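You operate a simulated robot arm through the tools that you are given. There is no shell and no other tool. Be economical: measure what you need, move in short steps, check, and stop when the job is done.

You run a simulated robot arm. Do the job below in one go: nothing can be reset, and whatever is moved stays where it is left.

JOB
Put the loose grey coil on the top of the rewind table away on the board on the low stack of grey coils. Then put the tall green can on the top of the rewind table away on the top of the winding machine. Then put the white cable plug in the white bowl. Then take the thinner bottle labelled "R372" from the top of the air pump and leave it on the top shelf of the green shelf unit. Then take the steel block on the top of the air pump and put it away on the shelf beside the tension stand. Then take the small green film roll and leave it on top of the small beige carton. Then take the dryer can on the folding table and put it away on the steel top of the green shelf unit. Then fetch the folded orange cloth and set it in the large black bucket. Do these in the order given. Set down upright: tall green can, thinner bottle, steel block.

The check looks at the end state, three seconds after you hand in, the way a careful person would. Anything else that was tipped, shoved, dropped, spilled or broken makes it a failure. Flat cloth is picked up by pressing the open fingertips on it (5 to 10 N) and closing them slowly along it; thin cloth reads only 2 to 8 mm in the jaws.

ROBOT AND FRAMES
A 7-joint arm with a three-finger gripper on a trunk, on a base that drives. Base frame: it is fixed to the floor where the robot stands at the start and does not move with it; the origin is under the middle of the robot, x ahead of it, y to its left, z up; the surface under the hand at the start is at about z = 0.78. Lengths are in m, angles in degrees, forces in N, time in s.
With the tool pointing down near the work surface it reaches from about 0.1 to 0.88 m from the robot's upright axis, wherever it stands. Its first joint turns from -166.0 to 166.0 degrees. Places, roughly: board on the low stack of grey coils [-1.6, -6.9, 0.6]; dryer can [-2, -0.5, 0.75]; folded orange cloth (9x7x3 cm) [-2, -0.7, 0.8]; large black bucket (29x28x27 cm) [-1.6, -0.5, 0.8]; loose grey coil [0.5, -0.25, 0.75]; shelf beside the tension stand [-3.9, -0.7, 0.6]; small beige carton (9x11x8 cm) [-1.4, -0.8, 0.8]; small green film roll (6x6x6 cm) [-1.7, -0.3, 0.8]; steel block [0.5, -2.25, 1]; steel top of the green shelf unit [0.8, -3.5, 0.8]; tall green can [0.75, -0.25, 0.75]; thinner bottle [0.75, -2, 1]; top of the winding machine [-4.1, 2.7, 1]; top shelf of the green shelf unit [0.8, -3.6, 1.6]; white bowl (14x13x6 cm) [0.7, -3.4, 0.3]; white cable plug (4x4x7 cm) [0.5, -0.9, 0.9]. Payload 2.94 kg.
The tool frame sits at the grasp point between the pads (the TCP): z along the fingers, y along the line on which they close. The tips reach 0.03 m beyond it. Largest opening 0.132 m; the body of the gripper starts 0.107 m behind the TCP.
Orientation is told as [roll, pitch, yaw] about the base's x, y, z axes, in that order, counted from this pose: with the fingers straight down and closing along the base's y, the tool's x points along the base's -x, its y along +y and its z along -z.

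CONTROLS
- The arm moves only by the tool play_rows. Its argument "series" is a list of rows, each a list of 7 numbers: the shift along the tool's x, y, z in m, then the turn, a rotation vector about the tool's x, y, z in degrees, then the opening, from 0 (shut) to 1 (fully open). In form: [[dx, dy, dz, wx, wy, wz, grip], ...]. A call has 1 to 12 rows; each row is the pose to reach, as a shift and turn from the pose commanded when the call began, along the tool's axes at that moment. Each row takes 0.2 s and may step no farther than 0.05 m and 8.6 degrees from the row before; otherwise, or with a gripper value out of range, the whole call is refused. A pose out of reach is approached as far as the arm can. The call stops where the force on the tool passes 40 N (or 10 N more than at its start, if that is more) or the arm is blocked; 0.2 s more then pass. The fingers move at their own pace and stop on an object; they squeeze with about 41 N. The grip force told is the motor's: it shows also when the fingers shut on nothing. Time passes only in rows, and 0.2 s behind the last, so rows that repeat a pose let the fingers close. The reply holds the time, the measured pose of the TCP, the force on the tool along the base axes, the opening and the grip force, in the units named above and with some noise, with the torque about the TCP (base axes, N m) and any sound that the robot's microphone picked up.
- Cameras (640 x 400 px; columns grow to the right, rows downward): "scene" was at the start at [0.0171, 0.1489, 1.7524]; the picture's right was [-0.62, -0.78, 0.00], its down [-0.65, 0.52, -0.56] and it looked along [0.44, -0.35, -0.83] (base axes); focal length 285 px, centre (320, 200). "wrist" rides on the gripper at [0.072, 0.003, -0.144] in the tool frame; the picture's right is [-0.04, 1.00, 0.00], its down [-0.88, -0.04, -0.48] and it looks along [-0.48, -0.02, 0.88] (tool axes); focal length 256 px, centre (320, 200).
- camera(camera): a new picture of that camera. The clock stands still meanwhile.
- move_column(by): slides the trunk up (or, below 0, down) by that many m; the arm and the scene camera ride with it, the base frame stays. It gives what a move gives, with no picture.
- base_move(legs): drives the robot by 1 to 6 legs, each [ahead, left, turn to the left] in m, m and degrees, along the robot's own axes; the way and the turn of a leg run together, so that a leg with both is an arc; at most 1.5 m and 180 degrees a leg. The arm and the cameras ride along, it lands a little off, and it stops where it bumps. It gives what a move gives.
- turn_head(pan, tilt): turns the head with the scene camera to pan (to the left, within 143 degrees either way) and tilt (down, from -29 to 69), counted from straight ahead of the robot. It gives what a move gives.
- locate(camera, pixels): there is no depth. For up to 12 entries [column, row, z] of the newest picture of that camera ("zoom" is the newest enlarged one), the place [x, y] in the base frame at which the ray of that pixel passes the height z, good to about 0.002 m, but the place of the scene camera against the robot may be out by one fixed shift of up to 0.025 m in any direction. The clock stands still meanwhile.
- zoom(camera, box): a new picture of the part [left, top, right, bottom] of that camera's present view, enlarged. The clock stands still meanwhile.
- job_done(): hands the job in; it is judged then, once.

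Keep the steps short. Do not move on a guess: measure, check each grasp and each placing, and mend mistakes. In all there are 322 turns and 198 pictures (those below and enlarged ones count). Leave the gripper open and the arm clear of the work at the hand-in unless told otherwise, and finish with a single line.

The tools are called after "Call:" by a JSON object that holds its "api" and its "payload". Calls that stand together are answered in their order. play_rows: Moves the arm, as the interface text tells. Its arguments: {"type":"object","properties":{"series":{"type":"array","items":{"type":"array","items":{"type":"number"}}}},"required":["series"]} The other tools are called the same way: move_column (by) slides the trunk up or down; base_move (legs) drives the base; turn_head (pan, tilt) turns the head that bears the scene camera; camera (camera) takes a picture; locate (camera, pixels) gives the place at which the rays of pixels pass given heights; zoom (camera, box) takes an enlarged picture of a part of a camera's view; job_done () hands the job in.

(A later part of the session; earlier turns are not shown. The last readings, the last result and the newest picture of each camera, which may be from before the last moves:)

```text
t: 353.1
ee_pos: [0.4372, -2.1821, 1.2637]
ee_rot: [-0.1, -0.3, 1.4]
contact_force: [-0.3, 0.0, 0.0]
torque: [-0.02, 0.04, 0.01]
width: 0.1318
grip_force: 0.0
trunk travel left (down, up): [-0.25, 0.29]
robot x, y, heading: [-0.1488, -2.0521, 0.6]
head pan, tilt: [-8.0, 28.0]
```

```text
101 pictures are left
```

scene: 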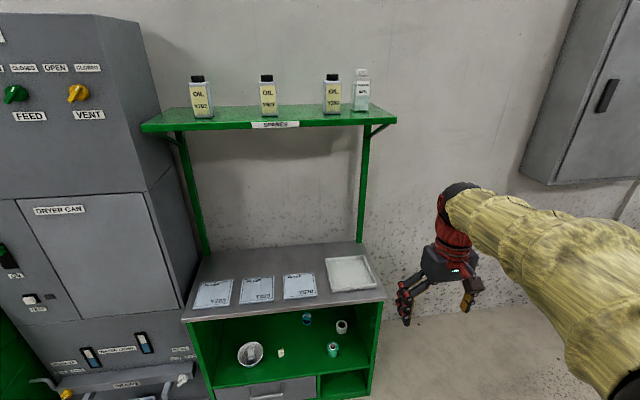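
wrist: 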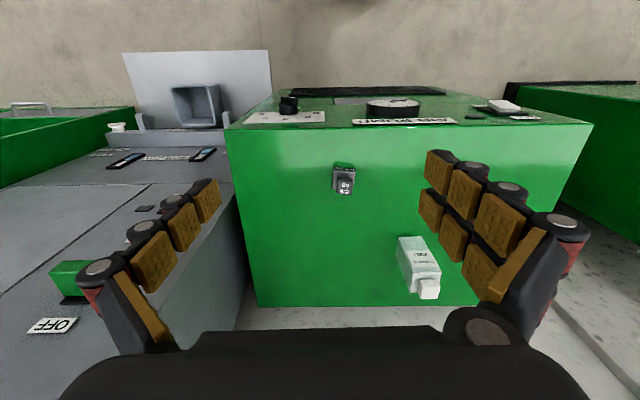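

Call:
{"api": "locate", "payload": {"camera": "wrist", "pixels": [[344, 168, 0.92], [344, 190, 0.97], [334, 168, 0.92], [355, 168, 0.92], [344, 188, 0.99]]}}

Call:
{"api": "zoom", "payload": {"camera": "wrist", "box": [310, 145, 380, 205]}}

```text
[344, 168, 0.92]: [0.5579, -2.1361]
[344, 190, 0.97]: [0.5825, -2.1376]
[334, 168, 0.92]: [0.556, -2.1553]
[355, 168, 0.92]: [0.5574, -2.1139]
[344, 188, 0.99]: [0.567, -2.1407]
```

```text
6.67 times, centred on (345, 175) of wrist
```

zoom: 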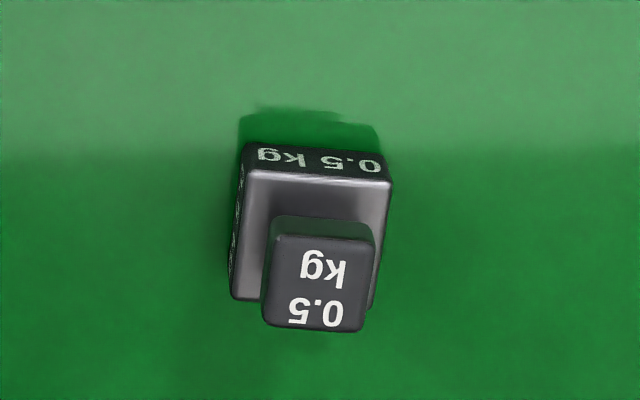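

The block's base is about 4.5 cm wide, its centre is near (0.579,-2.137), and it's turned some 6° clockwise. I'm going above it with a matching turn.

Call:
{"api": "play_rows", "payload": {"series": [[-0.04, 0.01, 0.03, 0, 0, 0, 1], [-0.08, 0.02, 0.07, 0, 0, 3, 1], [-0.12, 0.035, 0.11, 0, 0, 6, 1], [-0.142, 0.0415, 0.15, 0, 0, 6, 0.8], [-0.142, 0.0415, 0.19, 0, 0, 6, 0.8], [-0.142, 0.0415, 0.21, 0, 0, 6, 0.8], [-0.142, 0.0415, 0.21, 0, 0, 6, 0.8]]}}

Call:
{"api": "camera", "payload": {"camera": "wrist"}}

```text
refused: row 1 steps farther than a row can; nothing moved
```

```text
99 pictures are left
```

wrist: 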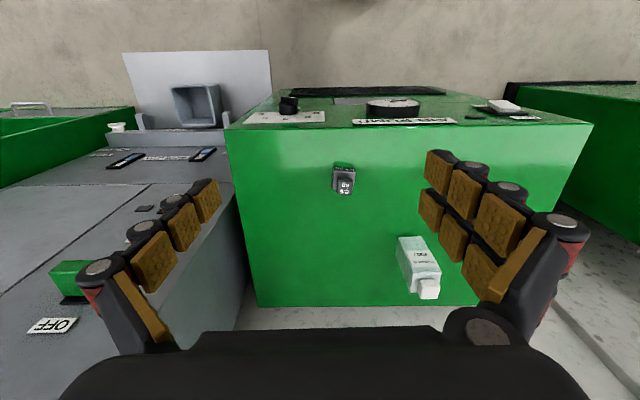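

The steps were a touch too long, so I'm using shorter ones.

Call:
{"api": "play_rows", "payload": {"series": [[-0.03, 0.01, 0.03, 0, 0, 0, 1], [-0.06, 0.02, 0.06, 0, 0, 2, 1], [-0.09, 0.03, 0.09, 0, 0, 4, 1], [-0.12, 0.038, 0.12, 0, 0, 6, 0.8], [-0.142, 0.0415, 0.15, 0, 0, 6, 0.8], [-0.142, 0.0415, 0.18, 0, 0, 6, 0.8], [-0.142, 0.0415, 0.21, 0, 0, 6, 0.8], [-0.142, 0.0415, 0.21, 0, 0, 6, 0.8]]}}

Call:
{"api": "camera", "payload": {"camera": "wrist"}}

```text
t: 354.9
ee_pos: [0.579, -2.138, 1.0542]
ee_rot: [-0.1, -0.2, -4.6]
contact_force: [-0.1, -0.7, 0.2]
torque: [0.0, 0.01, 0.0]
width: 0.1056
grip_force: 0.1
trunk travel left (down, up): [-0.25, 0.29]
robot x, y, heading: [-0.1458, -2.0561, 0.5]
head pan, tilt: [-8.0, 28.0]
```

```text
98 pictures are left
```

wrist: 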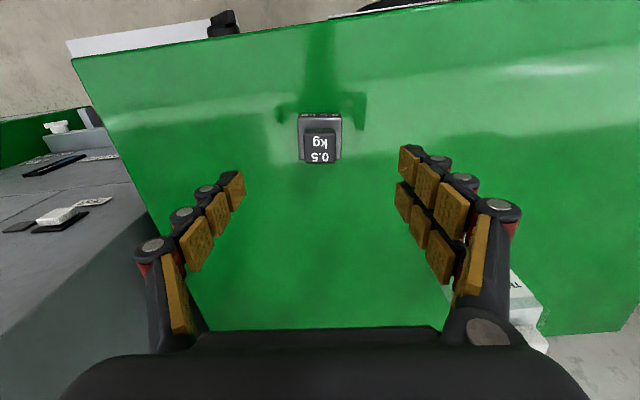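

Aligned and centred. I'm lowering to z ≈ 0.957 and closing.

Call:
{"api": "play_rows", "payload": {"series": [[0.003, 0, 0.04, 0, 0, 0, 0.8], [0.003, 0, 0.07, 0, 0, 0, 0.8], [0.003, 0, 0.085, 0, 0, 0, 0.8], [0.003, 0, 0.096, 0, 0, 0, 0.8], [0.003, 0, 0.096, 0, 0, 0, 0.5], [0.003, 0, 0.096, 0, 0, 0, 0.2], [0.003, 0, 0.096, 0, 0, 0, 0], [0.003, 0, 0.096, 0, 0, 0, 0], [0.003, 0, 0.096, 0, 0, 0, 0], [0.003, 0, 0.096, 0, 0, 0, 0]]}}

Call:
{"api": "camera", "payload": {"camera": "wrist"}}

```text
t: 357.1
ee_pos: [0.5782, -2.1379, 0.9585]
ee_rot: [-0.2, -0.2, -4.6]
contact_force: [-0.6, -0.7, 0.6]
torque: [-0.03, 0.07, -0.03]
width: 0.0436
grip_force: 27.2
trunk travel left (down, up): [-0.25, 0.29]
robot x, y, heading: [-0.1489, -2.0522, 0.7]
head pan, tilt: [-8.0, 28.0]
```

```text
97 pictures are left
```

wrist: 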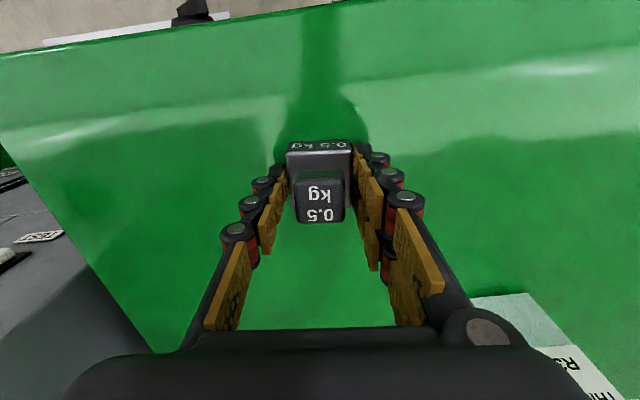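

The block is gripped. I'm lifting, retracting, backing out, turning left towards -x and looking toward the tension stand.

Call:
{"api": "play_rows", "payload": {"series": [[0, 0, -0.02, 0, 0, 0, 0], [0, 0, -0.06, 0, 0, 0, 0], [0, 0, -0.1, 0, 0, 0, 0], [0.03, 0, -0.13, 0, 0, 0, 0], [0.06, 0, -0.16, 0, 0, 0, 0], [0.09, 0, -0.19, 0, 0, 0, 0], [0.12, 0, -0.22, 0, 0, 0, 0], [0.16, 0, -0.23, 0, 0, 0, 0], [0.2, 0, -0.24, 0, 0, 0, 0]]}}

Call:
{"api": "camera", "payload": {"camera": "wrist"}}

Call:
{"api": "base_move", "payload": {"legs": [[-0.3, 0, 0], [0, 0, -180]]}}

Call:
{"api": "turn_head", "payload": {"pan": -10, "tilt": 25}}

Call:
{"api": "camera", "payload": {"camera": "scene"}}

```text
t: 359.1
ee_pos: [0.3757, -2.1218, 1.1983]
ee_rot: [-0.1, -0.2, -4.6]
contact_force: [-1.5, 0.0, -5.3]
torque: [-0.03, 0.01, 0.01]
width: 0.0431
grip_force: 40.8
trunk travel left (down, up): [-0.25, 0.29]
robot x, y, heading: [-0.1515, -2.0559, 0.4]
head pan, tilt: [-8.0, 28.0]
```

```text
96 pictures are left
```

wrist: 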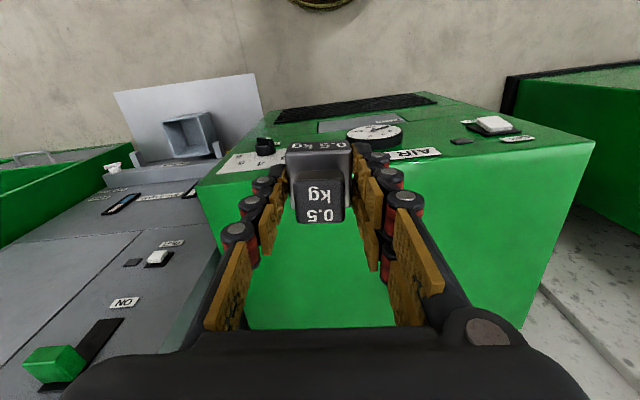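

```text
t: 368.5
ee_pos: [-0.9725, -1.9962, 1.1987]
ee_rot: [-0.1, -0.3, 175.8]
contact_force: [0.3, -1.0, -5.3]
torque: [-0.01, 0.03, 0.01]
width: 0.0433
grip_force: 40.5
trunk travel left (down, up): [-0.25, 0.29]
robot x, y, heading: [-0.4453, -2.0581, -178.9]
head pan, tilt: [-8.0, 28.0]
```

```text
t: 369.1
ee_pos: [-0.9709, -1.9958, 1.1965]
ee_rot: [-0.2, -0.2, 175.8]
contact_force: [0.2, 0.2, -5.0]
torque: [0.0, 0.02, 0.0]
width: 0.0435
grip_force: 41.1
trunk travel left (down, up): [-0.25, 0.29]
robot x, y, heading: [-0.4427, -2.0562, -178.8]
head pan, tilt: [-10.0, 25.0]
```

```text
95 pictures are left
```

scene: 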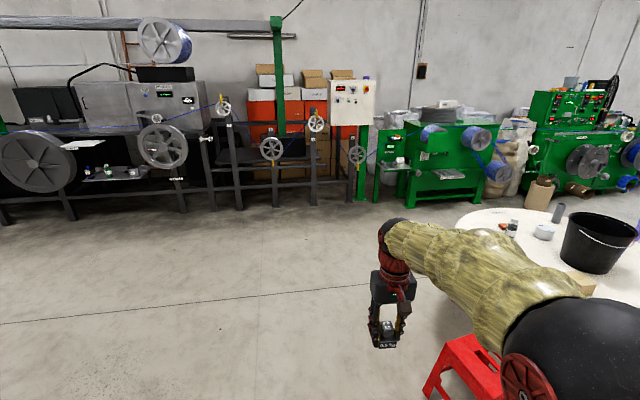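

Call:
{"api": "zoom", "payload": {"camera": "scene", "box": [300, 70, 500, 220]}}

Call:
{"api": "locate", "payload": {"camera": "scene", "pixels": [[395, 168, 0.6], [375, 205, 0], [450, 210, 0], [240, 210, 0], [425, 400, 0], [470, 340, 0.45], [393, 205, 0], [480, 205, 0]]}}

```text
2.67 times, centred on (400, 145) of scene
```

zoom: 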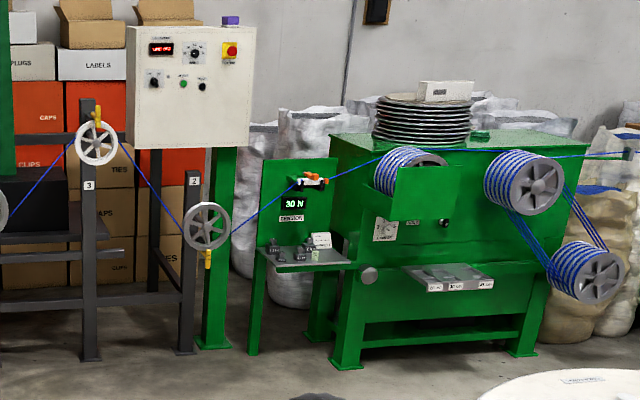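

```text
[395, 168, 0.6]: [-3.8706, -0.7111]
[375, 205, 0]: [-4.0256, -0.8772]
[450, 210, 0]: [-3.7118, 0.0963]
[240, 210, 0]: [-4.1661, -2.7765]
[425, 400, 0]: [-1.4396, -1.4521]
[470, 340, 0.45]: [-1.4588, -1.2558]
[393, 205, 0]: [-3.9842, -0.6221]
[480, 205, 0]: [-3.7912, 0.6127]
```

The target is the small grey shelf under the "30 N" panel, with a blue wire running above it. I'm driving nearer along y ≈ -2.1 and then toward it.

Call:
{"api": "base_move", "payload": {"legs": [[1.3, 0, 0], [1.2, 0, 0], [0, -1.1, 0]]}}

Call:
{"api": "turn_head", "payload": {"pan": -5, "tilt": 40}}

Call:
{"api": "camera", "payload": {"camera": "scene"}}

Call:
{"api": "camera", "payload": {"camera": "wrist"}}

```text
t: 386.6
ee_pos: [-3.5036, -0.9715, 1.1968]
ee_rot: [-0.1, -0.2, 176.4]
contact_force: [-0.3, 0.1, -5.5]
torque: [-0.01, 0.06, 0.01]
width: 0.0436
grip_force: 40.3
trunk travel left (down, up): [-0.25, 0.29]
robot x, y, heading: [-2.9779, -1.0294, -178.3]
head pan, tilt: [-10.0, 25.0]
```

```text
t: 387.4
ee_pos: [-3.505, -0.9712, 1.1977]
ee_rot: [-0.1, -0.2, 176.3]
contact_force: [0.3, 0.0, -4.4]
torque: [-0.01, -0.02, -0.01]
width: 0.0433
grip_force: 40.6
trunk travel left (down, up): [-0.25, 0.29]
robot x, y, heading: [-2.98, -1.0258, -178.7]
head pan, tilt: [-5.0, 40.0]
```

```text
93 pictures are left
```

scene: 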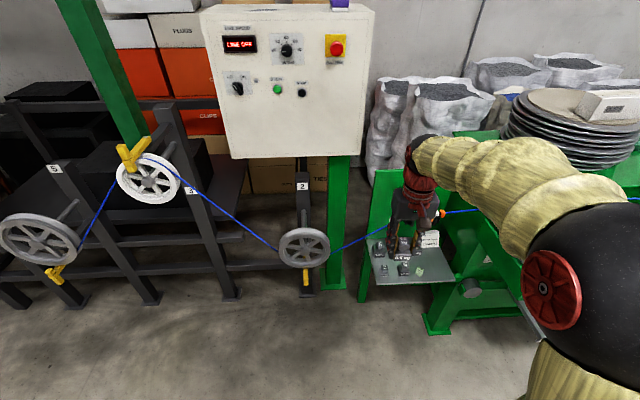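

```text
92 pictures are left
```

wrist: 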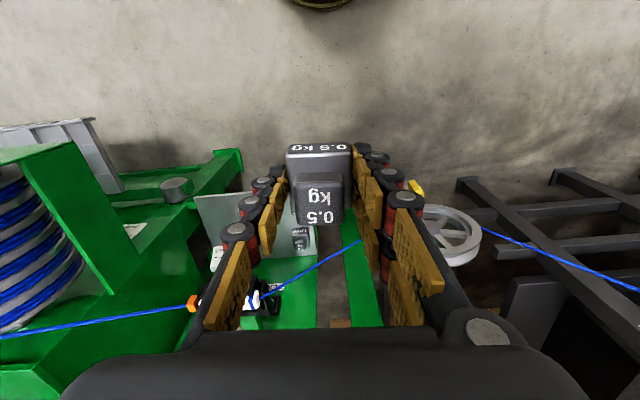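

Call:
{"api": "zoom", "payload": {"camera": "scene", "box": [340, 180, 480, 320]}}

Call:
{"api": "zoom", "payload": {"camera": "wrist", "box": [180, 180, 480, 330]}}

Call:
{"api": "locate", "payload": {"camera": "scene", "pixels": [[373, 285, 0.6], [453, 280, 0.6], [370, 240, 0.6], [420, 271, 0.6], [404, 268, 0.6], [329, 262, 0.75], [445, 213, 0.85]]}}

Call:
{"api": "locate", "payload": {"camera": "wrist", "pixels": [[196, 197, 0.6], [316, 205, 0.6], [300, 240, 0.62], [410, 225, 0.75], [362, 240, 0.78], [265, 293, 0.85], [195, 302, 0.85]]}}

```text
2.86 times, centred on (410, 250) of scene
```

zoom: 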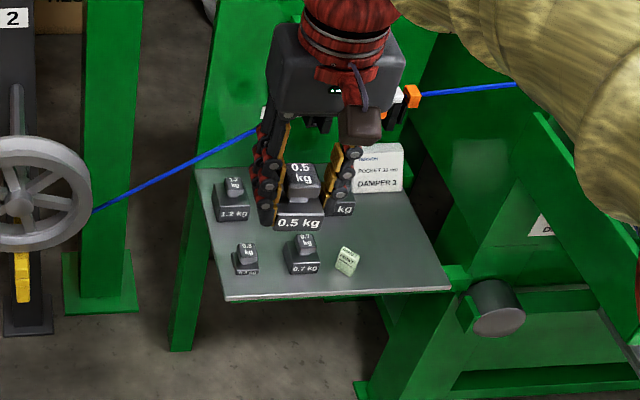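

```text
2.13 times, centred on (330, 255) of wrist
```

zoom: 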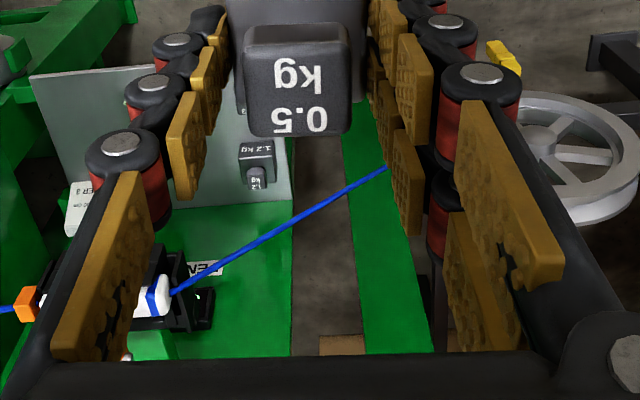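

```text
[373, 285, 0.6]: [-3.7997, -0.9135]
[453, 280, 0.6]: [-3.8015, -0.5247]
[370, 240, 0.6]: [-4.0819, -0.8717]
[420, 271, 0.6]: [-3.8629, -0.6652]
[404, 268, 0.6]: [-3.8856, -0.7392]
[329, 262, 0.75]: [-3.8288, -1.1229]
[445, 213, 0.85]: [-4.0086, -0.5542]
```

```text
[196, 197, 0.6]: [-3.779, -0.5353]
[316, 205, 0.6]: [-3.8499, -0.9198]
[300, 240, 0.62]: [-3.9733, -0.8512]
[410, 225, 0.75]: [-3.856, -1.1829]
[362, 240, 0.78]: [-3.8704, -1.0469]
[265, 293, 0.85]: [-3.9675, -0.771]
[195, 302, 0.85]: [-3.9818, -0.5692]
```

The shelf holds weights, a card and a small green box. Its front-right part, at about (438,271) in the scene, i.e. (-3.86,-0.59), is free, and the wire runs further back at x ≈ -3.97. I'm moving the base across and looking again.

Call:
{"api": "base_move", "payload": {"legs": [[0, -0.36, 0], [0.08, 0, 0]]}}

Call:
{"api": "turn_head", "payload": {"pan": 5, "tilt": 50}}

Call:
{"api": "camera", "payload": {"camera": "scene"}}

Call:
{"api": "camera", "payload": {"camera": "wrist"}}

```text
t: 390.3
ee_pos: [-3.597, -0.6176, 1.1965]
ee_rot: [-0.1, -0.1, 176.7]
contact_force: [-1.4, 0.2, -5.2]
torque: [0.0, -0.06, 0.04]
width: 0.0433
grip_force: 41.5
trunk travel left (down, up): [-0.25, 0.29]
robot x, y, heading: [-3.0715, -0.669, -178.1]
head pan, tilt: [-5.0, 40.0]
```

```text
t: 391.1
ee_pos: [-3.5959, -0.6179, 1.1973]
ee_rot: [-0.2, -0.1, 176.8]
contact_force: [-0.2, 0.0, -4.7]
torque: [0.01, -0.03, -0.01]
width: 0.0432
grip_force: 41.2
trunk travel left (down, up): [-0.25, 0.29]
robot x, y, heading: [-3.0724, -0.6715, -178.0]
head pan, tilt: [5.0, 50.0]
```

```text
89 pictures are left
```

scene: 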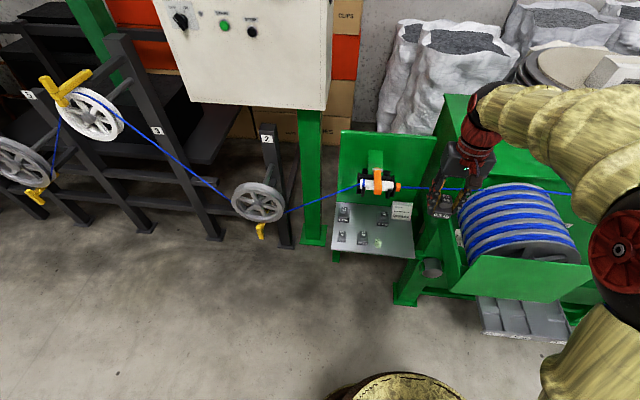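

```text
88 pictures are left
```

wrist: 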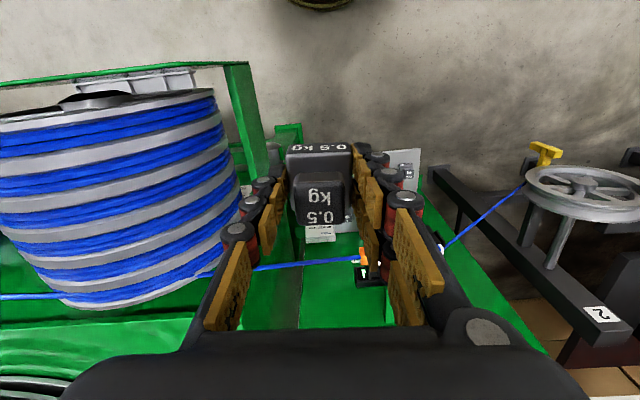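

Call:
{"api": "zoom", "payload": {"camera": "scene", "box": [310, 150, 480, 290]}}

Call:
{"api": "locate", "payload": {"camera": "scene", "pixels": [[332, 248, 0.6], [415, 258, 0.6], [410, 205, 0.6], [345, 203, 0.6], [378, 247, 0.6], [397, 247, 0.6], [362, 243, 0.6], [383, 226, 0.6], [458, 240, 0.8], [340, 242, 0.6]]}}

```text
2.86 times, centred on (395, 220) of scene
```

zoom: 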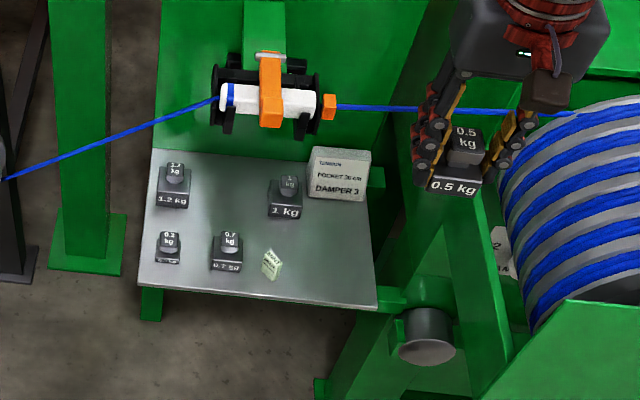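

```text
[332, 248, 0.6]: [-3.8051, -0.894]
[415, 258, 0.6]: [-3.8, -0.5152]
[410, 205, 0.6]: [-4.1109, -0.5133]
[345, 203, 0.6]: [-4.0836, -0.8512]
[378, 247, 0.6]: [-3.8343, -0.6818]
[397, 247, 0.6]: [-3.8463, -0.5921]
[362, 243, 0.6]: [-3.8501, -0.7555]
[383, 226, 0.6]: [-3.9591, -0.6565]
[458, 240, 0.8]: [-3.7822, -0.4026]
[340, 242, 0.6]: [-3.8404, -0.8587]
```

The free spot, corrected for camera shift, is about (-3.84,-0.605), between the small green box and the shelf's right edge. To keep the elbow clear of the spool, I'll stand further left and reach in obliquely.

Call:
{"api": "base_move", "payload": {"legs": [[0, 0.38, 0]]}}

Call:
{"api": "play_rows", "payload": {"series": [[0.02, -0.04, 0, 0, 0, 0, 0], [0.04, -0.08, 0, 0, 0, 0, 0], [0.06, -0.12, 0, 0, 0, 0, 0], [0.08, -0.16, 0, 0, 0, 0, 0], [0.09, -0.2, 0, 0, 0, 0, 0], [0.1, -0.24, 0, 0, 0, 0, 0], [0.1, -0.28, 0, 0, 0, 0, 0], [0.1, -0.32, 0, 0, 0, 0, 0], [0.1, -0.36, 0, 0, 0, 0, 0], [0.1, -0.4, 0, 0, 0, 0, 0]]}}

Call:
{"api": "base_move", "payload": {"legs": [[0.18, 0, 0]]}}

Call:
{"api": "camera", "payload": {"camera": "scene"}}

Call:
{"api": "camera", "payload": {"camera": "wrist"}}

```text
t: 393.5
ee_pos: [-3.584, -0.9981, 1.1963]
ee_rot: [-0.1, -0.1, 176.6]
contact_force: [-0.4, 0.0, -4.7]
torque: [0.04, -0.01, 0.01]
width: 0.0433
grip_force: 41.4
trunk travel left (down, up): [-0.25, 0.29]
robot x, y, heading: [-3.0549, -1.0542, -178.3]
head pan, tilt: [5.0, 50.0]
```

```text
t: 395.7
ee_pos: [-3.4599, -0.6041, 1.1944]
ee_rot: [0.0, -0.1, 176.7]
contact_force: [0.6, 0.7, -5.2]
torque: [-0.02, -0.01, -0.02]
width: 0.0428
grip_force: 40.8
trunk travel left (down, up): [-0.25, 0.29]
robot x, y, heading: [-3.06, -1.0546, -178.0]
head pan, tilt: [5.0, 50.0]
```

```text
t: 397.2
ee_pos: [-3.6446, -0.6093, 1.1949]
ee_rot: [0.0, -0.1, 176.5]
contact_force: [-0.5, -0.1, -5.4]
torque: [0.0, -0.02, 0.0]
width: 0.0433
grip_force: 41.0
trunk travel left (down, up): [-0.25, 0.29]
robot x, y, heading: [-3.2405, -1.0596, -178.2]
head pan, tilt: [5.0, 50.0]
```

```text
86 pictures are left
```

scene: 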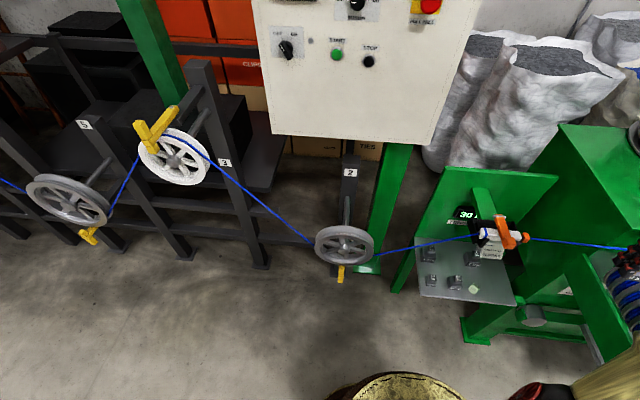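

```text
85 pictures are left
```

wrist: 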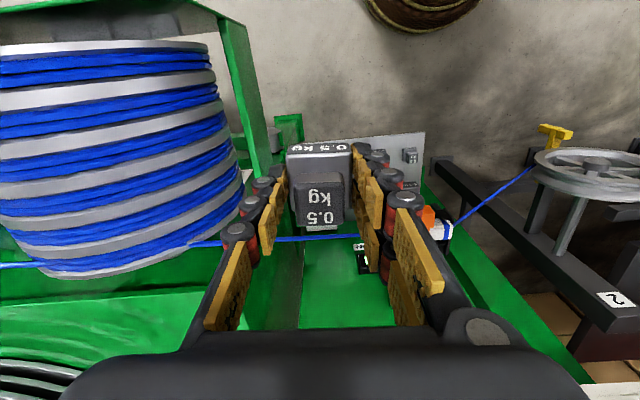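

Call:
{"api": "locate", "payload": {"camera": "wrist", "pixels": [[243, 190, 0.9], [243, 190, 0.8], [210, 50, 0.9], [210, 50, 0.8], [215, 243, 0.87], [340, 237, 0.87], [250, 170, 0.75], [424, 133, 0.6], [290, 148, 0.6]]}}

Call:
{"api": "zoom", "payload": {"camera": "scene", "box": [390, 180, 560, 340]}}

```text
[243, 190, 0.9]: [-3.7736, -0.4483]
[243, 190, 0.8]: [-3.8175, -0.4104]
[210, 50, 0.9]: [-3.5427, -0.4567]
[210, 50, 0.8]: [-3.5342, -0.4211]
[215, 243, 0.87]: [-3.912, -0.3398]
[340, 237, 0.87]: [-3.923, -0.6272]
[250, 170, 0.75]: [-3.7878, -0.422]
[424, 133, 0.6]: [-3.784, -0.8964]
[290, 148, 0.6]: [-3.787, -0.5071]
```

```text
2.50 times, centred on (475, 260) of scene
```

zoom: 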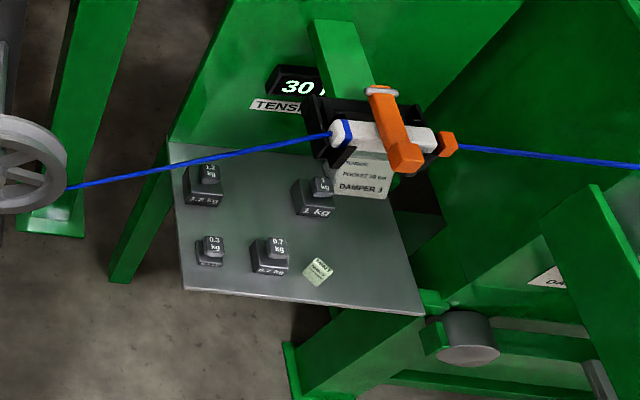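

The hand at (-3.825,-0.605) clears both the wire (x ≈ -3.92) and the spool (y ≥ -0.43). I'm moving there and lowering halfway.

Call:
{"api": "play_rows", "payload": {"series": [[-0.045, 0.002, 0, 0, 0, 0, 0], [-0.09, 0.004, 0, 0, 0, 0, 0], [-0.135, 0.006, 0, 0, 0, 0, 0], [-0.18, 0.007, 0, 0, 0, 0, 0], [-0.18, 0.007, 0.045, 0, 0, 0, 0], [-0.18, 0.007, 0.09, 0, 0, 0, 0], [-0.18, 0.007, 0.135, 0, 0, 0, 0], [-0.18, 0.007, 0.18, 0, 0, 0, 0], [-0.18, 0.007, 0.225, 0, 0, 0, 0], [-0.18, 0.007, 0.27, 0, 0, 0, 0], [-0.18, 0.007, 0.31, 0, 0, 0, 0], [-0.18, 0.007, 0.31, 0, 0, 0, 0]]}}

Call:
{"api": "turn_head", "payload": {"pan": -25, "tilt": 50}}

Call:
{"api": "camera", "payload": {"camera": "scene"}}

Call:
{"api": "camera", "payload": {"camera": "wrist"}}

```text
t: 399.8
ee_pos: [-3.8239, -0.6068, 0.8865]
ee_rot: [0.0, 0.0, 176.5]
contact_force: [0.2, 0.5, -4.0]
torque: [0.0, 0.01, 0.01]
width: 0.0434
grip_force: 41.1
trunk travel left (down, up): [-0.25, 0.29]
robot x, y, heading: [-3.2404, -1.058, -178.4]
head pan, tilt: [5.0, 50.0]
```

```text
t: 400.7
ee_pos: [-3.8233, -0.606, 0.8873]
ee_rot: [0.0, -0.1, 176.5]
contact_force: [-0.1, -0.2, -4.7]
torque: [0.01, -0.05, 0.0]
width: 0.0432
grip_force: 41.2
trunk travel left (down, up): [-0.25, 0.29]
robot x, y, heading: [-3.2411, -1.0589, -178.3]
head pan, tilt: [-25.0, 50.0]
```

```text
83 pictures are left
```

scene: 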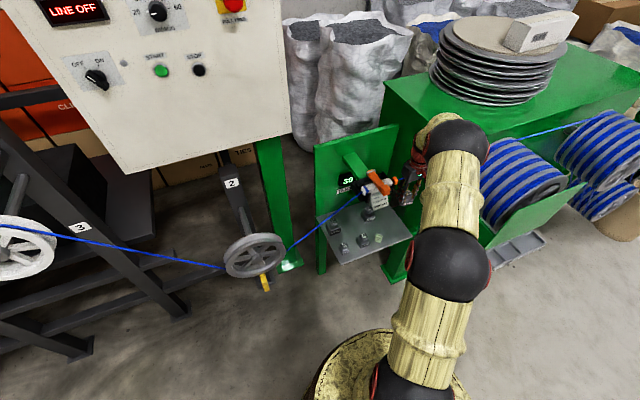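

```text
82 pictures are left
```

wrist: 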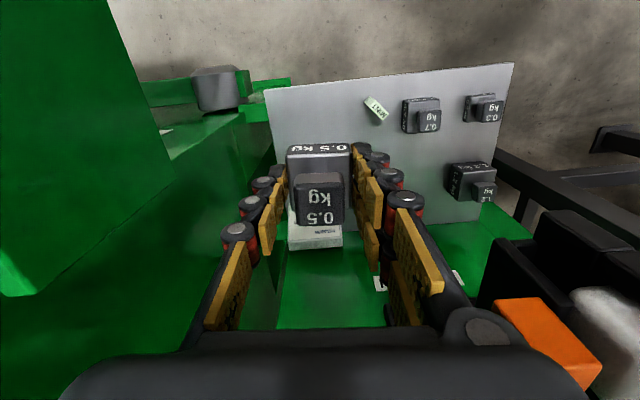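

Before lowering further I'll check how near the last arm joint is to the spool.

Call:
{"api": "zoom", "payload": {"camera": "scene", "box": [310, 100, 580, 280]}}

Call:
{"api": "locate", "payload": {"camera": "scene", "pixels": [[460, 150, 1.1], [460, 150, 1.0], [460, 150, 1.2], [490, 190, 0.9], [485, 228, 0.75], [480, 225, 0.85]]}}

```text
2.22 times, centred on (445, 190) of scene
```

zoom: 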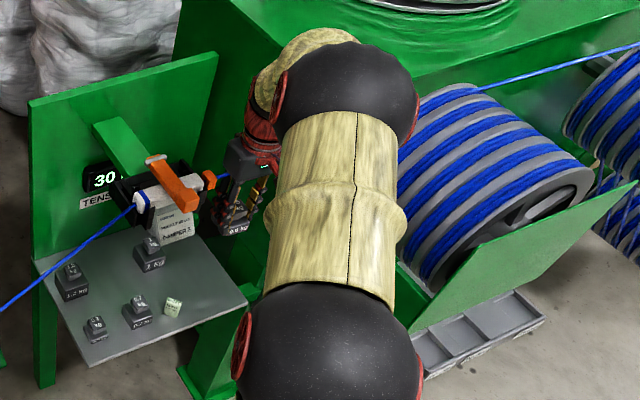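

```text
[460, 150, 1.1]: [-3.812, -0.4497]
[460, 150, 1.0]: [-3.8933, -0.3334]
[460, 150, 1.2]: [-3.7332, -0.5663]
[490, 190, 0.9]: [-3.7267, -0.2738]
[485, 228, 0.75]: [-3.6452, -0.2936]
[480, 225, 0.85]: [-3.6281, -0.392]
```

Call:
{"api": "locate", "payload": {"camera": "wrist", "pixels": [[366, 100, 0.62], [387, 116, 0.62], [265, 88, 0.6], [512, 63, 0.6], [365, 97, 0.6], [280, 228, 0.6]]}}

Call:
{"api": "zoom", "payload": {"camera": "wrist", "box": [240, 60, 460, 230]}}

```text
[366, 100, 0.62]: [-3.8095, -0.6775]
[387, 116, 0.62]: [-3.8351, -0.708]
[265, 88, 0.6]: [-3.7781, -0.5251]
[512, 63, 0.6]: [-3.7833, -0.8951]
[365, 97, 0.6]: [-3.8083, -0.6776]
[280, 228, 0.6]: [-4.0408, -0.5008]
```

```text
2.35 times, centred on (350, 145) of wrist
```

zoom: 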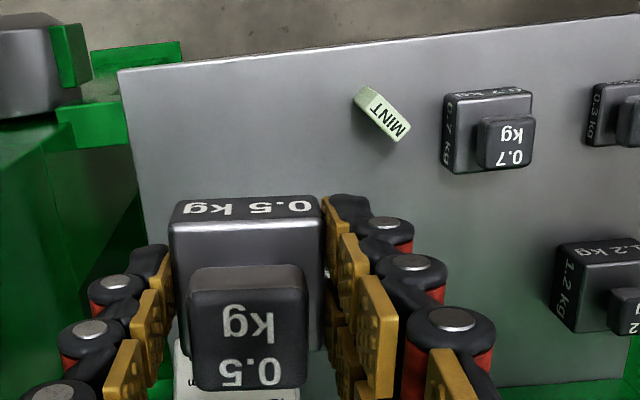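

The spot is good: the "MINT" box's edge is at y -0.676 and the shelf edge at -0.525. I'm lowering to 0.69.

Call:
{"api": "play_rows", "payload": {"series": [[0, 0, 0.04, 0, 0, 0, 0], [0, 0, 0.08, 0, 0, 0, 0], [0, 0, 0.12, 0, 0, 0, 0], [0, 0, 0.16, 0, 0, 0, 0], [0, 0, 0.195, 0, 0, 0, 0], [0, 0, 0.195, 0, 0, 0, 0]]}}

Call:
{"api": "zoom", "payload": {"camera": "scene", "box": [310, 100, 580, 280]}}

Call:
{"api": "camera", "payload": {"camera": "wrist"}}

```text
t: 402.1
ee_pos: [-3.8233, -0.6062, 0.6899]
ee_rot: [0.0, -0.1, 176.5]
contact_force: [-1.0, -0.1, -5.4]
torque: [-0.01, -0.01, 0.0]
width: 0.0434
grip_force: 41.0
trunk travel left (down, up): [-0.25, 0.29]
robot x, y, heading: [-3.2402, -1.0597, -178.3]
head pan, tilt: [-25.0, 50.0]
```

```text
2.22 times, centred on (445, 190) of scene
```

zoom: 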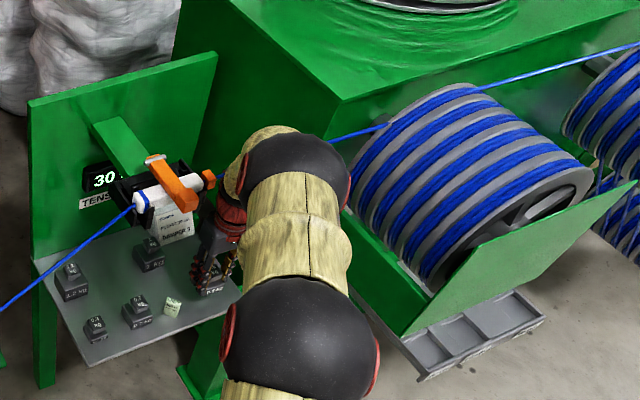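

```text
78 pictures are left
```

wrist: 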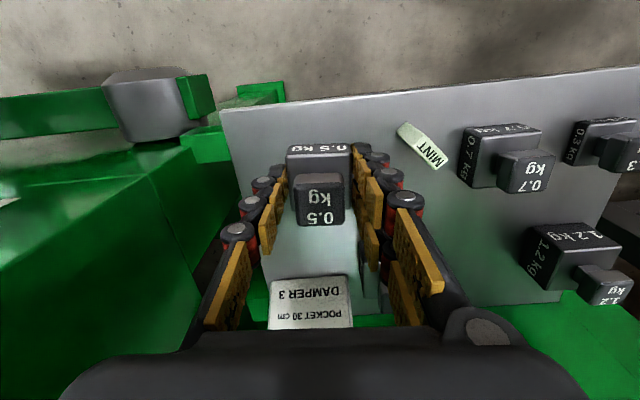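

No contact so far. I'm going on in fine steps.

Call:
{"api": "play_rows", "payload": {"series": [[0, 0, 0.02, 0, 0, 0, 0], [0, 0, 0.035, 0, 0, 0, 0], [0, 0, 0.04, 0, 0, 0, 0], [0, 0, 0.045, 0, 0, 0, 0], [0, 0, 0.05, 0, 0, 0, 0]]}}

```text
t: 403.3
ee_pos: [-3.8256, -0.6064, 0.6399]
ee_rot: [0.0, -0.2, 176.5]
contact_force: [0.4, 1.0, -5.1]
torque: [-0.01, -0.04, -0.04]
width: 0.0433
grip_force: 40.9
trunk travel left (down, up): [-0.25, 0.29]
robot x, y, heading: [-3.2413, -1.0602, -178.3]
head pan, tilt: [-25.0, 50.0]
```

Call:
{"api": "play_rows", "payload": {"series": [[0, 0, 0.004, 0, 0, 0, 0], [0, 0, 0.008, 0, 0, 0, 0], [0, 0, 0.012, 0, 0, 0, 0], [0, 0, 0.016, 0, 0, 0, 0]]}}

```text
t: 404.3
ee_pos: [-3.8278, -0.6058, 0.6296]
ee_rot: [-0.4, -0.7, 176.7]
contact_force: [-1.8, -4.6, 38.8]
torque: [-0.21, -0.04, 0.0]
width: 0.0435
grip_force: 41.0
trunk travel left (down, up): [-0.25, 0.29]
robot x, y, heading: [-3.2416, -1.057, -178.4]
head pan, tilt: [-25.0, 50.0]
```

Contact at 0.630 with 39 N. I'm easing up 5 mm in command, then opening to 0.55.

Call:
{"api": "play_rows", "payload": {"series": [[0, 0, -0.004, 0, 0, 0, 0], [0, 0, -0.005, 0, 0, 0, 0], [0, 0, -0.005, 0, 0, 0, 0.42], [0, 0, -0.005, 0, 0, 0, 0.5], [0, 0, -0.005, 0, 0, 0, 0.5]]}}

Call:
{"api": "camera", "payload": {"camera": "wrist"}}

```text
t: 405.5
ee_pos: [-3.8237, -0.6078, 0.6286]
ee_rot: [0.1, 0.1, 176.5]
contact_force: [-0.7, 0.1, 0.4]
torque: [0.01, -0.05, 0.01]
width: 0.0661
grip_force: 0.1
trunk travel left (down, up): [-0.25, 0.29]
robot x, y, heading: [-3.2413, -1.0575, -178.0]
head pan, tilt: [-25.0, 50.0]
```

```text
77 pictures are left
```

wrist: 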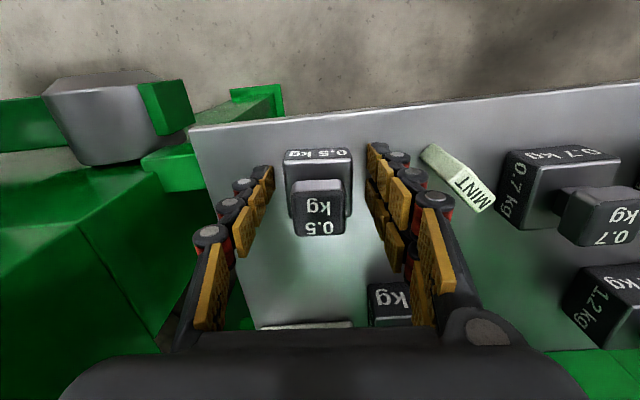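

The block stands free on the shelf. I'm rising straight up, then checking.

Call:
{"api": "play_rows", "payload": {"series": [[0, 0, -0.03, 0, 0, 0, 0.5], [0, 0, -0.07, 0, 0, 0, 0.5], [0, 0, -0.115, 0, 0, 0, 0.5], [0, 0, -0.16, 0, 0, 0, 0.5], [0, 0, -0.205, 0, 0, 0, 0.5], [0, 0, -0.25, 0, 0, 0, 0.5], [0, 0, -0.295, 0, 0, 0, 0.5], [0, 0, -0.34, 0, 0, 0, 0.5], [0, 0, -0.385, 0, 0, 0, 0.5], [0, 0, -0.43, 0, 0, 0, 0.5], [0, 0, -0.475, 0, 0, 0, 0.5], [0, 0, -0.52, 0, 0, 0, 0.5]]}}

Call:
{"api": "zoom", "payload": {"camera": "scene", "box": [280, 120, 520, 280]}}

```text
t: 408.1
ee_pos: [-3.8235, -0.608, 1.1533]
ee_rot: [-0.1, -0.1, 176.5]
contact_force: [0.3, 0.7, -0.7]
torque: [0.02, 0.0, 0.0]
width: 0.0661
grip_force: 0.0
trunk travel left (down, up): [-0.25, 0.29]
robot x, y, heading: [-3.2436, -1.0572, -178.4]
head pan, tilt: [-25.0, 50.0]
```

```text
2.50 times, centred on (400, 200) of scene
```

zoom: 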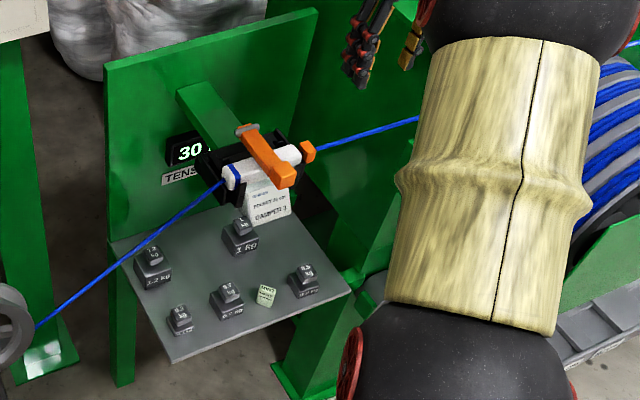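

The 0.5 kg block stands upright on the shelf and nothing else moved. I'm pulling the arm in, backing off and turning to face the folding table.

Call:
{"api": "play_rows", "payload": {"series": [[0.04, 0.02, 0, 0, 0, 0, 0.7], [0.08, 0.04, 0, 0, 0, 0, 1], [0.12, 0.07, 0, 0, 0, 0, 1], [0.15, 0.1, 0, 0, 0, 0, 1], [0.18, 0.13, 0, 0, 0, 0, 1], [0.2, 0.17, 0, 0, 0, 0, 1], [0.2, 0.21, 0, 0, 0, 0, 1], [0.2, 0.25, 0, 0, 0, 0, 1], [0.2, 0.29, 0, 0, 0, 0, 1], [0.2, 0.33, 0, 0, 0, 0, 1], [0.2, 0.37, 0, 0, 0, 0, 1]]}}

Call:
{"api": "base_move", "payload": {"legs": [[-0.25, 0, 0], [0, 0, 178]]}}

Call:
{"api": "turn_head", "payload": {"pan": 15, "tilt": 40}}

Call:
{"api": "camera", "payload": {"camera": "scene"}}

```text
t: 410.5
ee_pos: [-3.647, -0.9895, 1.1503]
ee_rot: [-0.1, -0.1, 176.4]
contact_force: [0.5, -0.3, 0.6]
torque: [0.0, -0.01, 0.0]
width: 0.1321
grip_force: 0.1
trunk travel left (down, up): [-0.25, 0.29]
robot x, y, heading: [-3.242, -1.0585, -178.4]
head pan, tilt: [-25.0, 50.0]
```

```text
t: 419.6
ee_pos: [-2.5959, -1.1434, 1.1491]
ee_rot: [0.0, 0.0, -6.5]
contact_force: [0.3, 0.2, 0.0]
torque: [0.02, 0.03, -0.01]
width: 0.132
grip_force: 0.1
trunk travel left (down, up): [-0.25, 0.29]
robot x, y, heading: [-2.9945, -1.0511, -1.2]
head pan, tilt: [-25.0, 50.0]
```

```text
t: 420.6
ee_pos: [-2.5956, -1.1428, 1.1493]
ee_rot: [0.0, -0.1, -6.5]
contact_force: [0.3, 0.0, 0.2]
torque: [-0.01, 0.01, -0.01]
width: 0.1319
grip_force: 0.1
trunk travel left (down, up): [-0.25, 0.29]
robot x, y, heading: [-2.996, -1.0502, -1.5]
head pan, tilt: [15.0, 40.0]
```

```text
75 pictures are left
```

scene: 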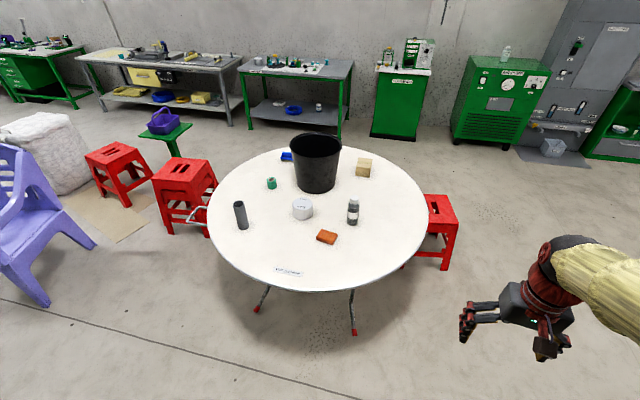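

Call:
{"api": "zoom", "payload": {"camera": "scene", "box": [200, 120, 440, 300]}}

Call:
{"api": "locate", "payload": {"camera": "scene", "pixels": [[208, 215, 0.75], [428, 205, 0.75], [320, 291, 0.75], [320, 146, 0.75], [271, 187, 0.75], [316, 188, 0.75], [363, 174, 0.75], [302, 214, 0.75], [326, 238, 0.75], [242, 226, 0.75], [352, 223, 0.75], [287, 159, 0.75]]}}

```text
2.22 times, centred on (320, 210) of scene
```

zoom: 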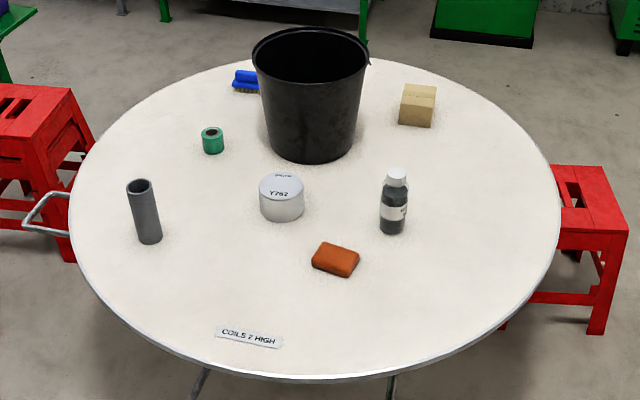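

```text
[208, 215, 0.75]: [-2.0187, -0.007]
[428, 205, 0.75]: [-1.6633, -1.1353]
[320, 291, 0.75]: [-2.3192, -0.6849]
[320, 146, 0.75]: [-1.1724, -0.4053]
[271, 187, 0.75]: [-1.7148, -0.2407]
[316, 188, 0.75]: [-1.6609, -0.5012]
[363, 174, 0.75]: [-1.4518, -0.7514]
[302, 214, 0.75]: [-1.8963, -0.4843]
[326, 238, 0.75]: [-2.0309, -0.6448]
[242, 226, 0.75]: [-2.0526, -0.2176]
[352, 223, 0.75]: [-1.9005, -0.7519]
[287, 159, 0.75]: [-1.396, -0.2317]
```

The table lies at about (-1.75,-0.55), radius 0.6, with every item visible. From the east side I can reach both the film roll (-1.72,-0.23) and the carton (-1.46,-0.74), so I'm driving round there.

Call:
{"api": "base_move", "payload": {"legs": [[0, -0.95, 1.3], [1.3, 0, 0], [1.3, 0, 0], [0, 1.5, 0], [0, 0, 180], [0.35, 0, 0]]}}

Call:
{"api": "turn_head", "payload": {"pan": 0, "tilt": 45}}

Call:
{"api": "camera", "payload": {"camera": "scene"}}

Call:
{"api": "camera", "payload": {"camera": "wrist"}}

```text
t: 454.2
ee_pos: [-1.1683, -0.3921, 1.1512]
ee_rot: [0.0, -0.1, 176.5]
contact_force: [-0.9, 0.4, -0.5]
torque: [-0.01, -0.01, -0.01]
width: 0.1321
grip_force: 0.1
trunk travel left (down, up): [-0.25, 0.29]
robot x, y, heading: [-0.7648, -0.4641, -178.1]
head pan, tilt: [15.0, 40.0]
```

```text
t: 455.0
ee_pos: [-1.1681, -0.3921, 1.1502]
ee_rot: [0.0, -0.1, 176.6]
contact_force: [0.3, 0.8, -0.6]
torque: [0.01, -0.01, 0.01]
width: 0.1322
grip_force: 0.1
trunk travel left (down, up): [-0.25, 0.29]
robot x, y, heading: [-0.7615, -0.4574, -178.4]
head pan, tilt: [0.0, 45.0]
```

```text
73 pictures are left
```

scene: 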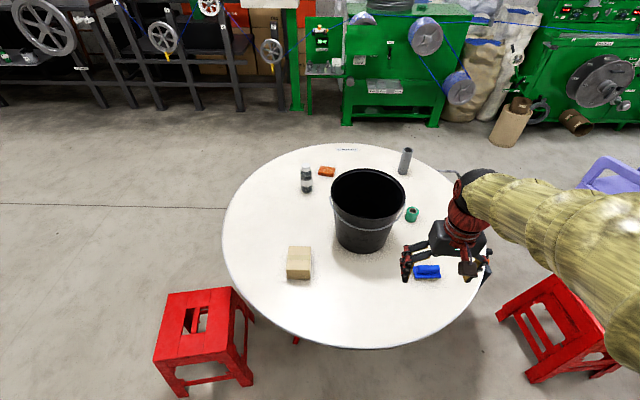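

```text
72 pictures are left
```

wrist: 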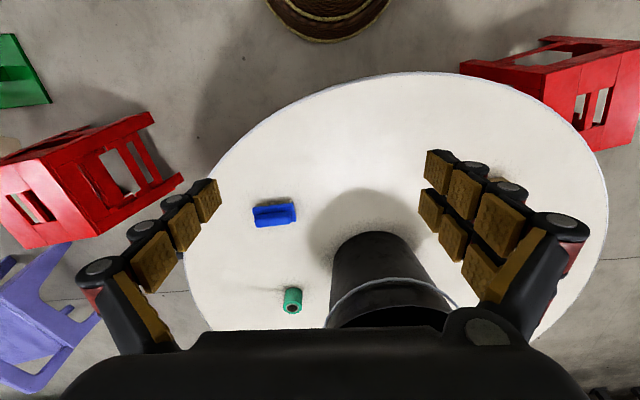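

Call:
{"api": "locate", "payload": {"camera": "wrist", "pixels": [[292, 312, 0.75], [292, 307, 0.81], [283, 305, 0.81], [302, 305, 0.81], [365, 232, 0.75], [330, 290, 1.02], [330, 38, 0.3], [330, 38, 0.0], [380, 73, 0.75], [292, 290, 0.75]]}}

Call:
{"api": "zoom", "payload": {"camera": "wrist", "box": [240, 190, 440, 330]}}

```text
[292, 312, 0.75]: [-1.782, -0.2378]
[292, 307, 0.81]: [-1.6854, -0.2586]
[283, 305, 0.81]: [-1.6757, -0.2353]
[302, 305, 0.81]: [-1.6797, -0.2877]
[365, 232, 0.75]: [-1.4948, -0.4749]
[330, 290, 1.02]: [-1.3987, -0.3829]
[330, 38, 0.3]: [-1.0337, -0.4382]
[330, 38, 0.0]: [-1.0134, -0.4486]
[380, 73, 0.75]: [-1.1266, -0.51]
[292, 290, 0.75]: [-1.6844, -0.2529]
```

```text
2.86 times, centred on (340, 260) of wrist
```

zoom: 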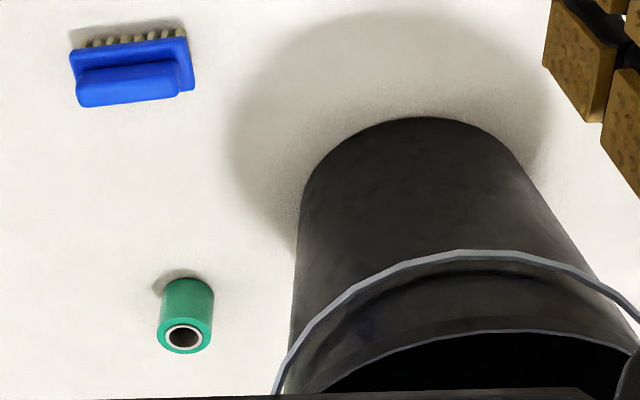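

The roll's centre is about (-1.70,-0.253). I'm moving the base so the roll is some 0.8 ahead, then reaching above it.

Call:
{"api": "base_move", "payload": {"legs": [[0.12, -0.12, 0]]}}

Call:
{"api": "play_rows", "payload": {"series": [[-0.045, 0, 0, 0, 0, 0, 0.8], [-0.09, 0, 0, 0, 0, 0, 0.7], [-0.135, 0, 0, 0, 0, 0, 0.7], [-0.18, 0, 0, 0, 0, 0, 0.7], [-0.225, 0, 0, 0, 0, 0, 0.7], [-0.27, 0, 0, 0, 0, 0, 0.7], [-0.31, 0, 0, 0, 0, 0, 0.7], [-0.31, 0, 0, 0, 0, 0, 0.7]]}}

Call:
{"api": "camera", "payload": {"camera": "wrist"}}

```text
t: 456.4
ee_pos: [-1.2917, -0.2758, 1.1497]
ee_rot: [0.0, -0.1, 176.6]
contact_force: [-1.2, 1.1, -0.2]
torque: [-0.04, -0.01, 0.02]
width: 0.1319
grip_force: 0.0
trunk travel left (down, up): [-0.25, 0.29]
robot x, y, heading: [-0.8884, -0.343, -178.3]
head pan, tilt: [0.0, 45.0]
```

```text
t: 458.2
ee_pos: [-1.6017, -0.2589, 1.1513]
ee_rot: [-0.1, -0.1, 176.7]
contact_force: [-0.1, 0.5, -0.8]
torque: [0.0, 0.04, -0.01]
width: 0.0922
grip_force: 0.1
trunk travel left (down, up): [-0.25, 0.29]
robot x, y, heading: [-0.8839, -0.3471, -178.3]
head pan, tilt: [0.0, 45.0]
```

```text
70 pictures are left
```

wrist: 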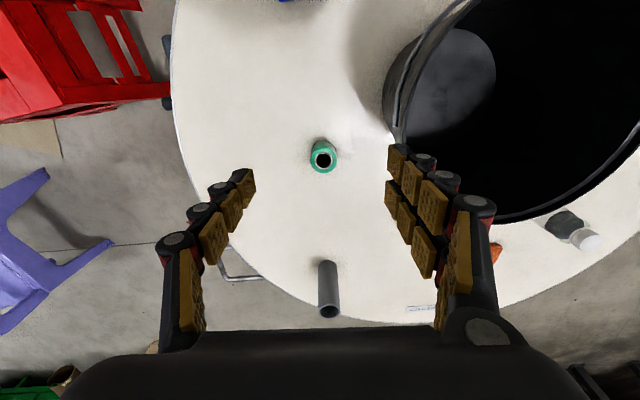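

Call:
{"api": "locate", "payload": {"camera": "wrist", "pixels": [[323, 158, 0.81], [309, 158, 0.81], [338, 158, 0.81], [323, 143, 0.75], [385, 110, 1.0], [395, 145, 1.0], [500, 222, 1.02], [415, 50, 1.02]]}}

```text
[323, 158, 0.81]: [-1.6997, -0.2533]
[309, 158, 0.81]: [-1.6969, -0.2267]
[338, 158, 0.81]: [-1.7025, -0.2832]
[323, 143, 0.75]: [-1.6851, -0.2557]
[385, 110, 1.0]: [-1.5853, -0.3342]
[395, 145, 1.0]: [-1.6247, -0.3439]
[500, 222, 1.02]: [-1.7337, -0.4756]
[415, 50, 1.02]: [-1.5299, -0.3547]
```

The roll's centre is at (-1.700,-0.2545), and the bucket's rim is clear. I'm descending to z 0.79.

Call:
{"api": "play_rows", "payload": {"series": [[-0.04, 0, 0, 0, 0, 0, 0.7], [-0.08, 0, 0.02, 0, 0, 0, 0.7], [-0.098, 0.001, 0.06, 0, 0, 0, 0.7], [-0.098, 0.001, 0.105, 0, 0, 0, 0.7], [-0.098, 0.001, 0.15, 0, 0, 0, 0.7], [-0.098, 0.001, 0.195, 0, 0, 0, 0.7], [-0.098, 0.001, 0.24, 0, 0, 0, 0.7], [-0.098, 0.001, 0.28, 0, 0, 0, 0.7], [-0.098, 0.001, 0.315, 0, 0, 0, 0.7], [-0.098, 0.001, 0.34, 0, 0, 0, 0.7], [-0.098, 0.001, 0.355, 0, 0, 0, 0.7], [-0.098, 0.001, 0.358, 0, 0, 0, 0.7]]}}

Call:
{"api": "camera", "payload": {"camera": "wrist"}}

```text
t: 460.8
ee_pos: [-1.6992, -0.2533, 0.7914]
ee_rot: [0.0, -0.1, 176.6]
contact_force: [0.2, -0.5, 0.7]
torque: [0.02, -0.02, 0.01]
width: 0.0926
grip_force: 0.0
trunk travel left (down, up): [-0.25, 0.29]
robot x, y, heading: [-0.8878, -0.3501, -178.0]
head pan, tilt: [0.0, 45.0]
```

```text
69 pictures are left
```

wrist: 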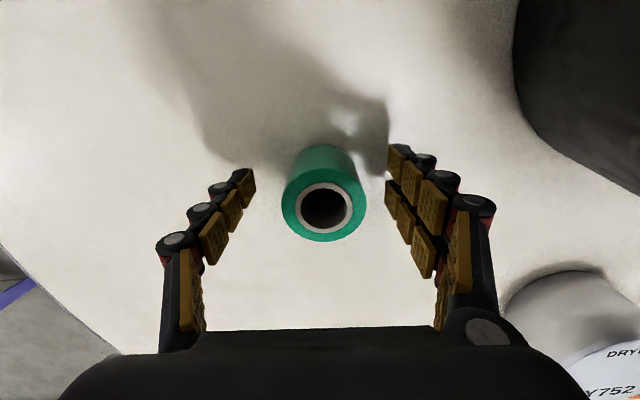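

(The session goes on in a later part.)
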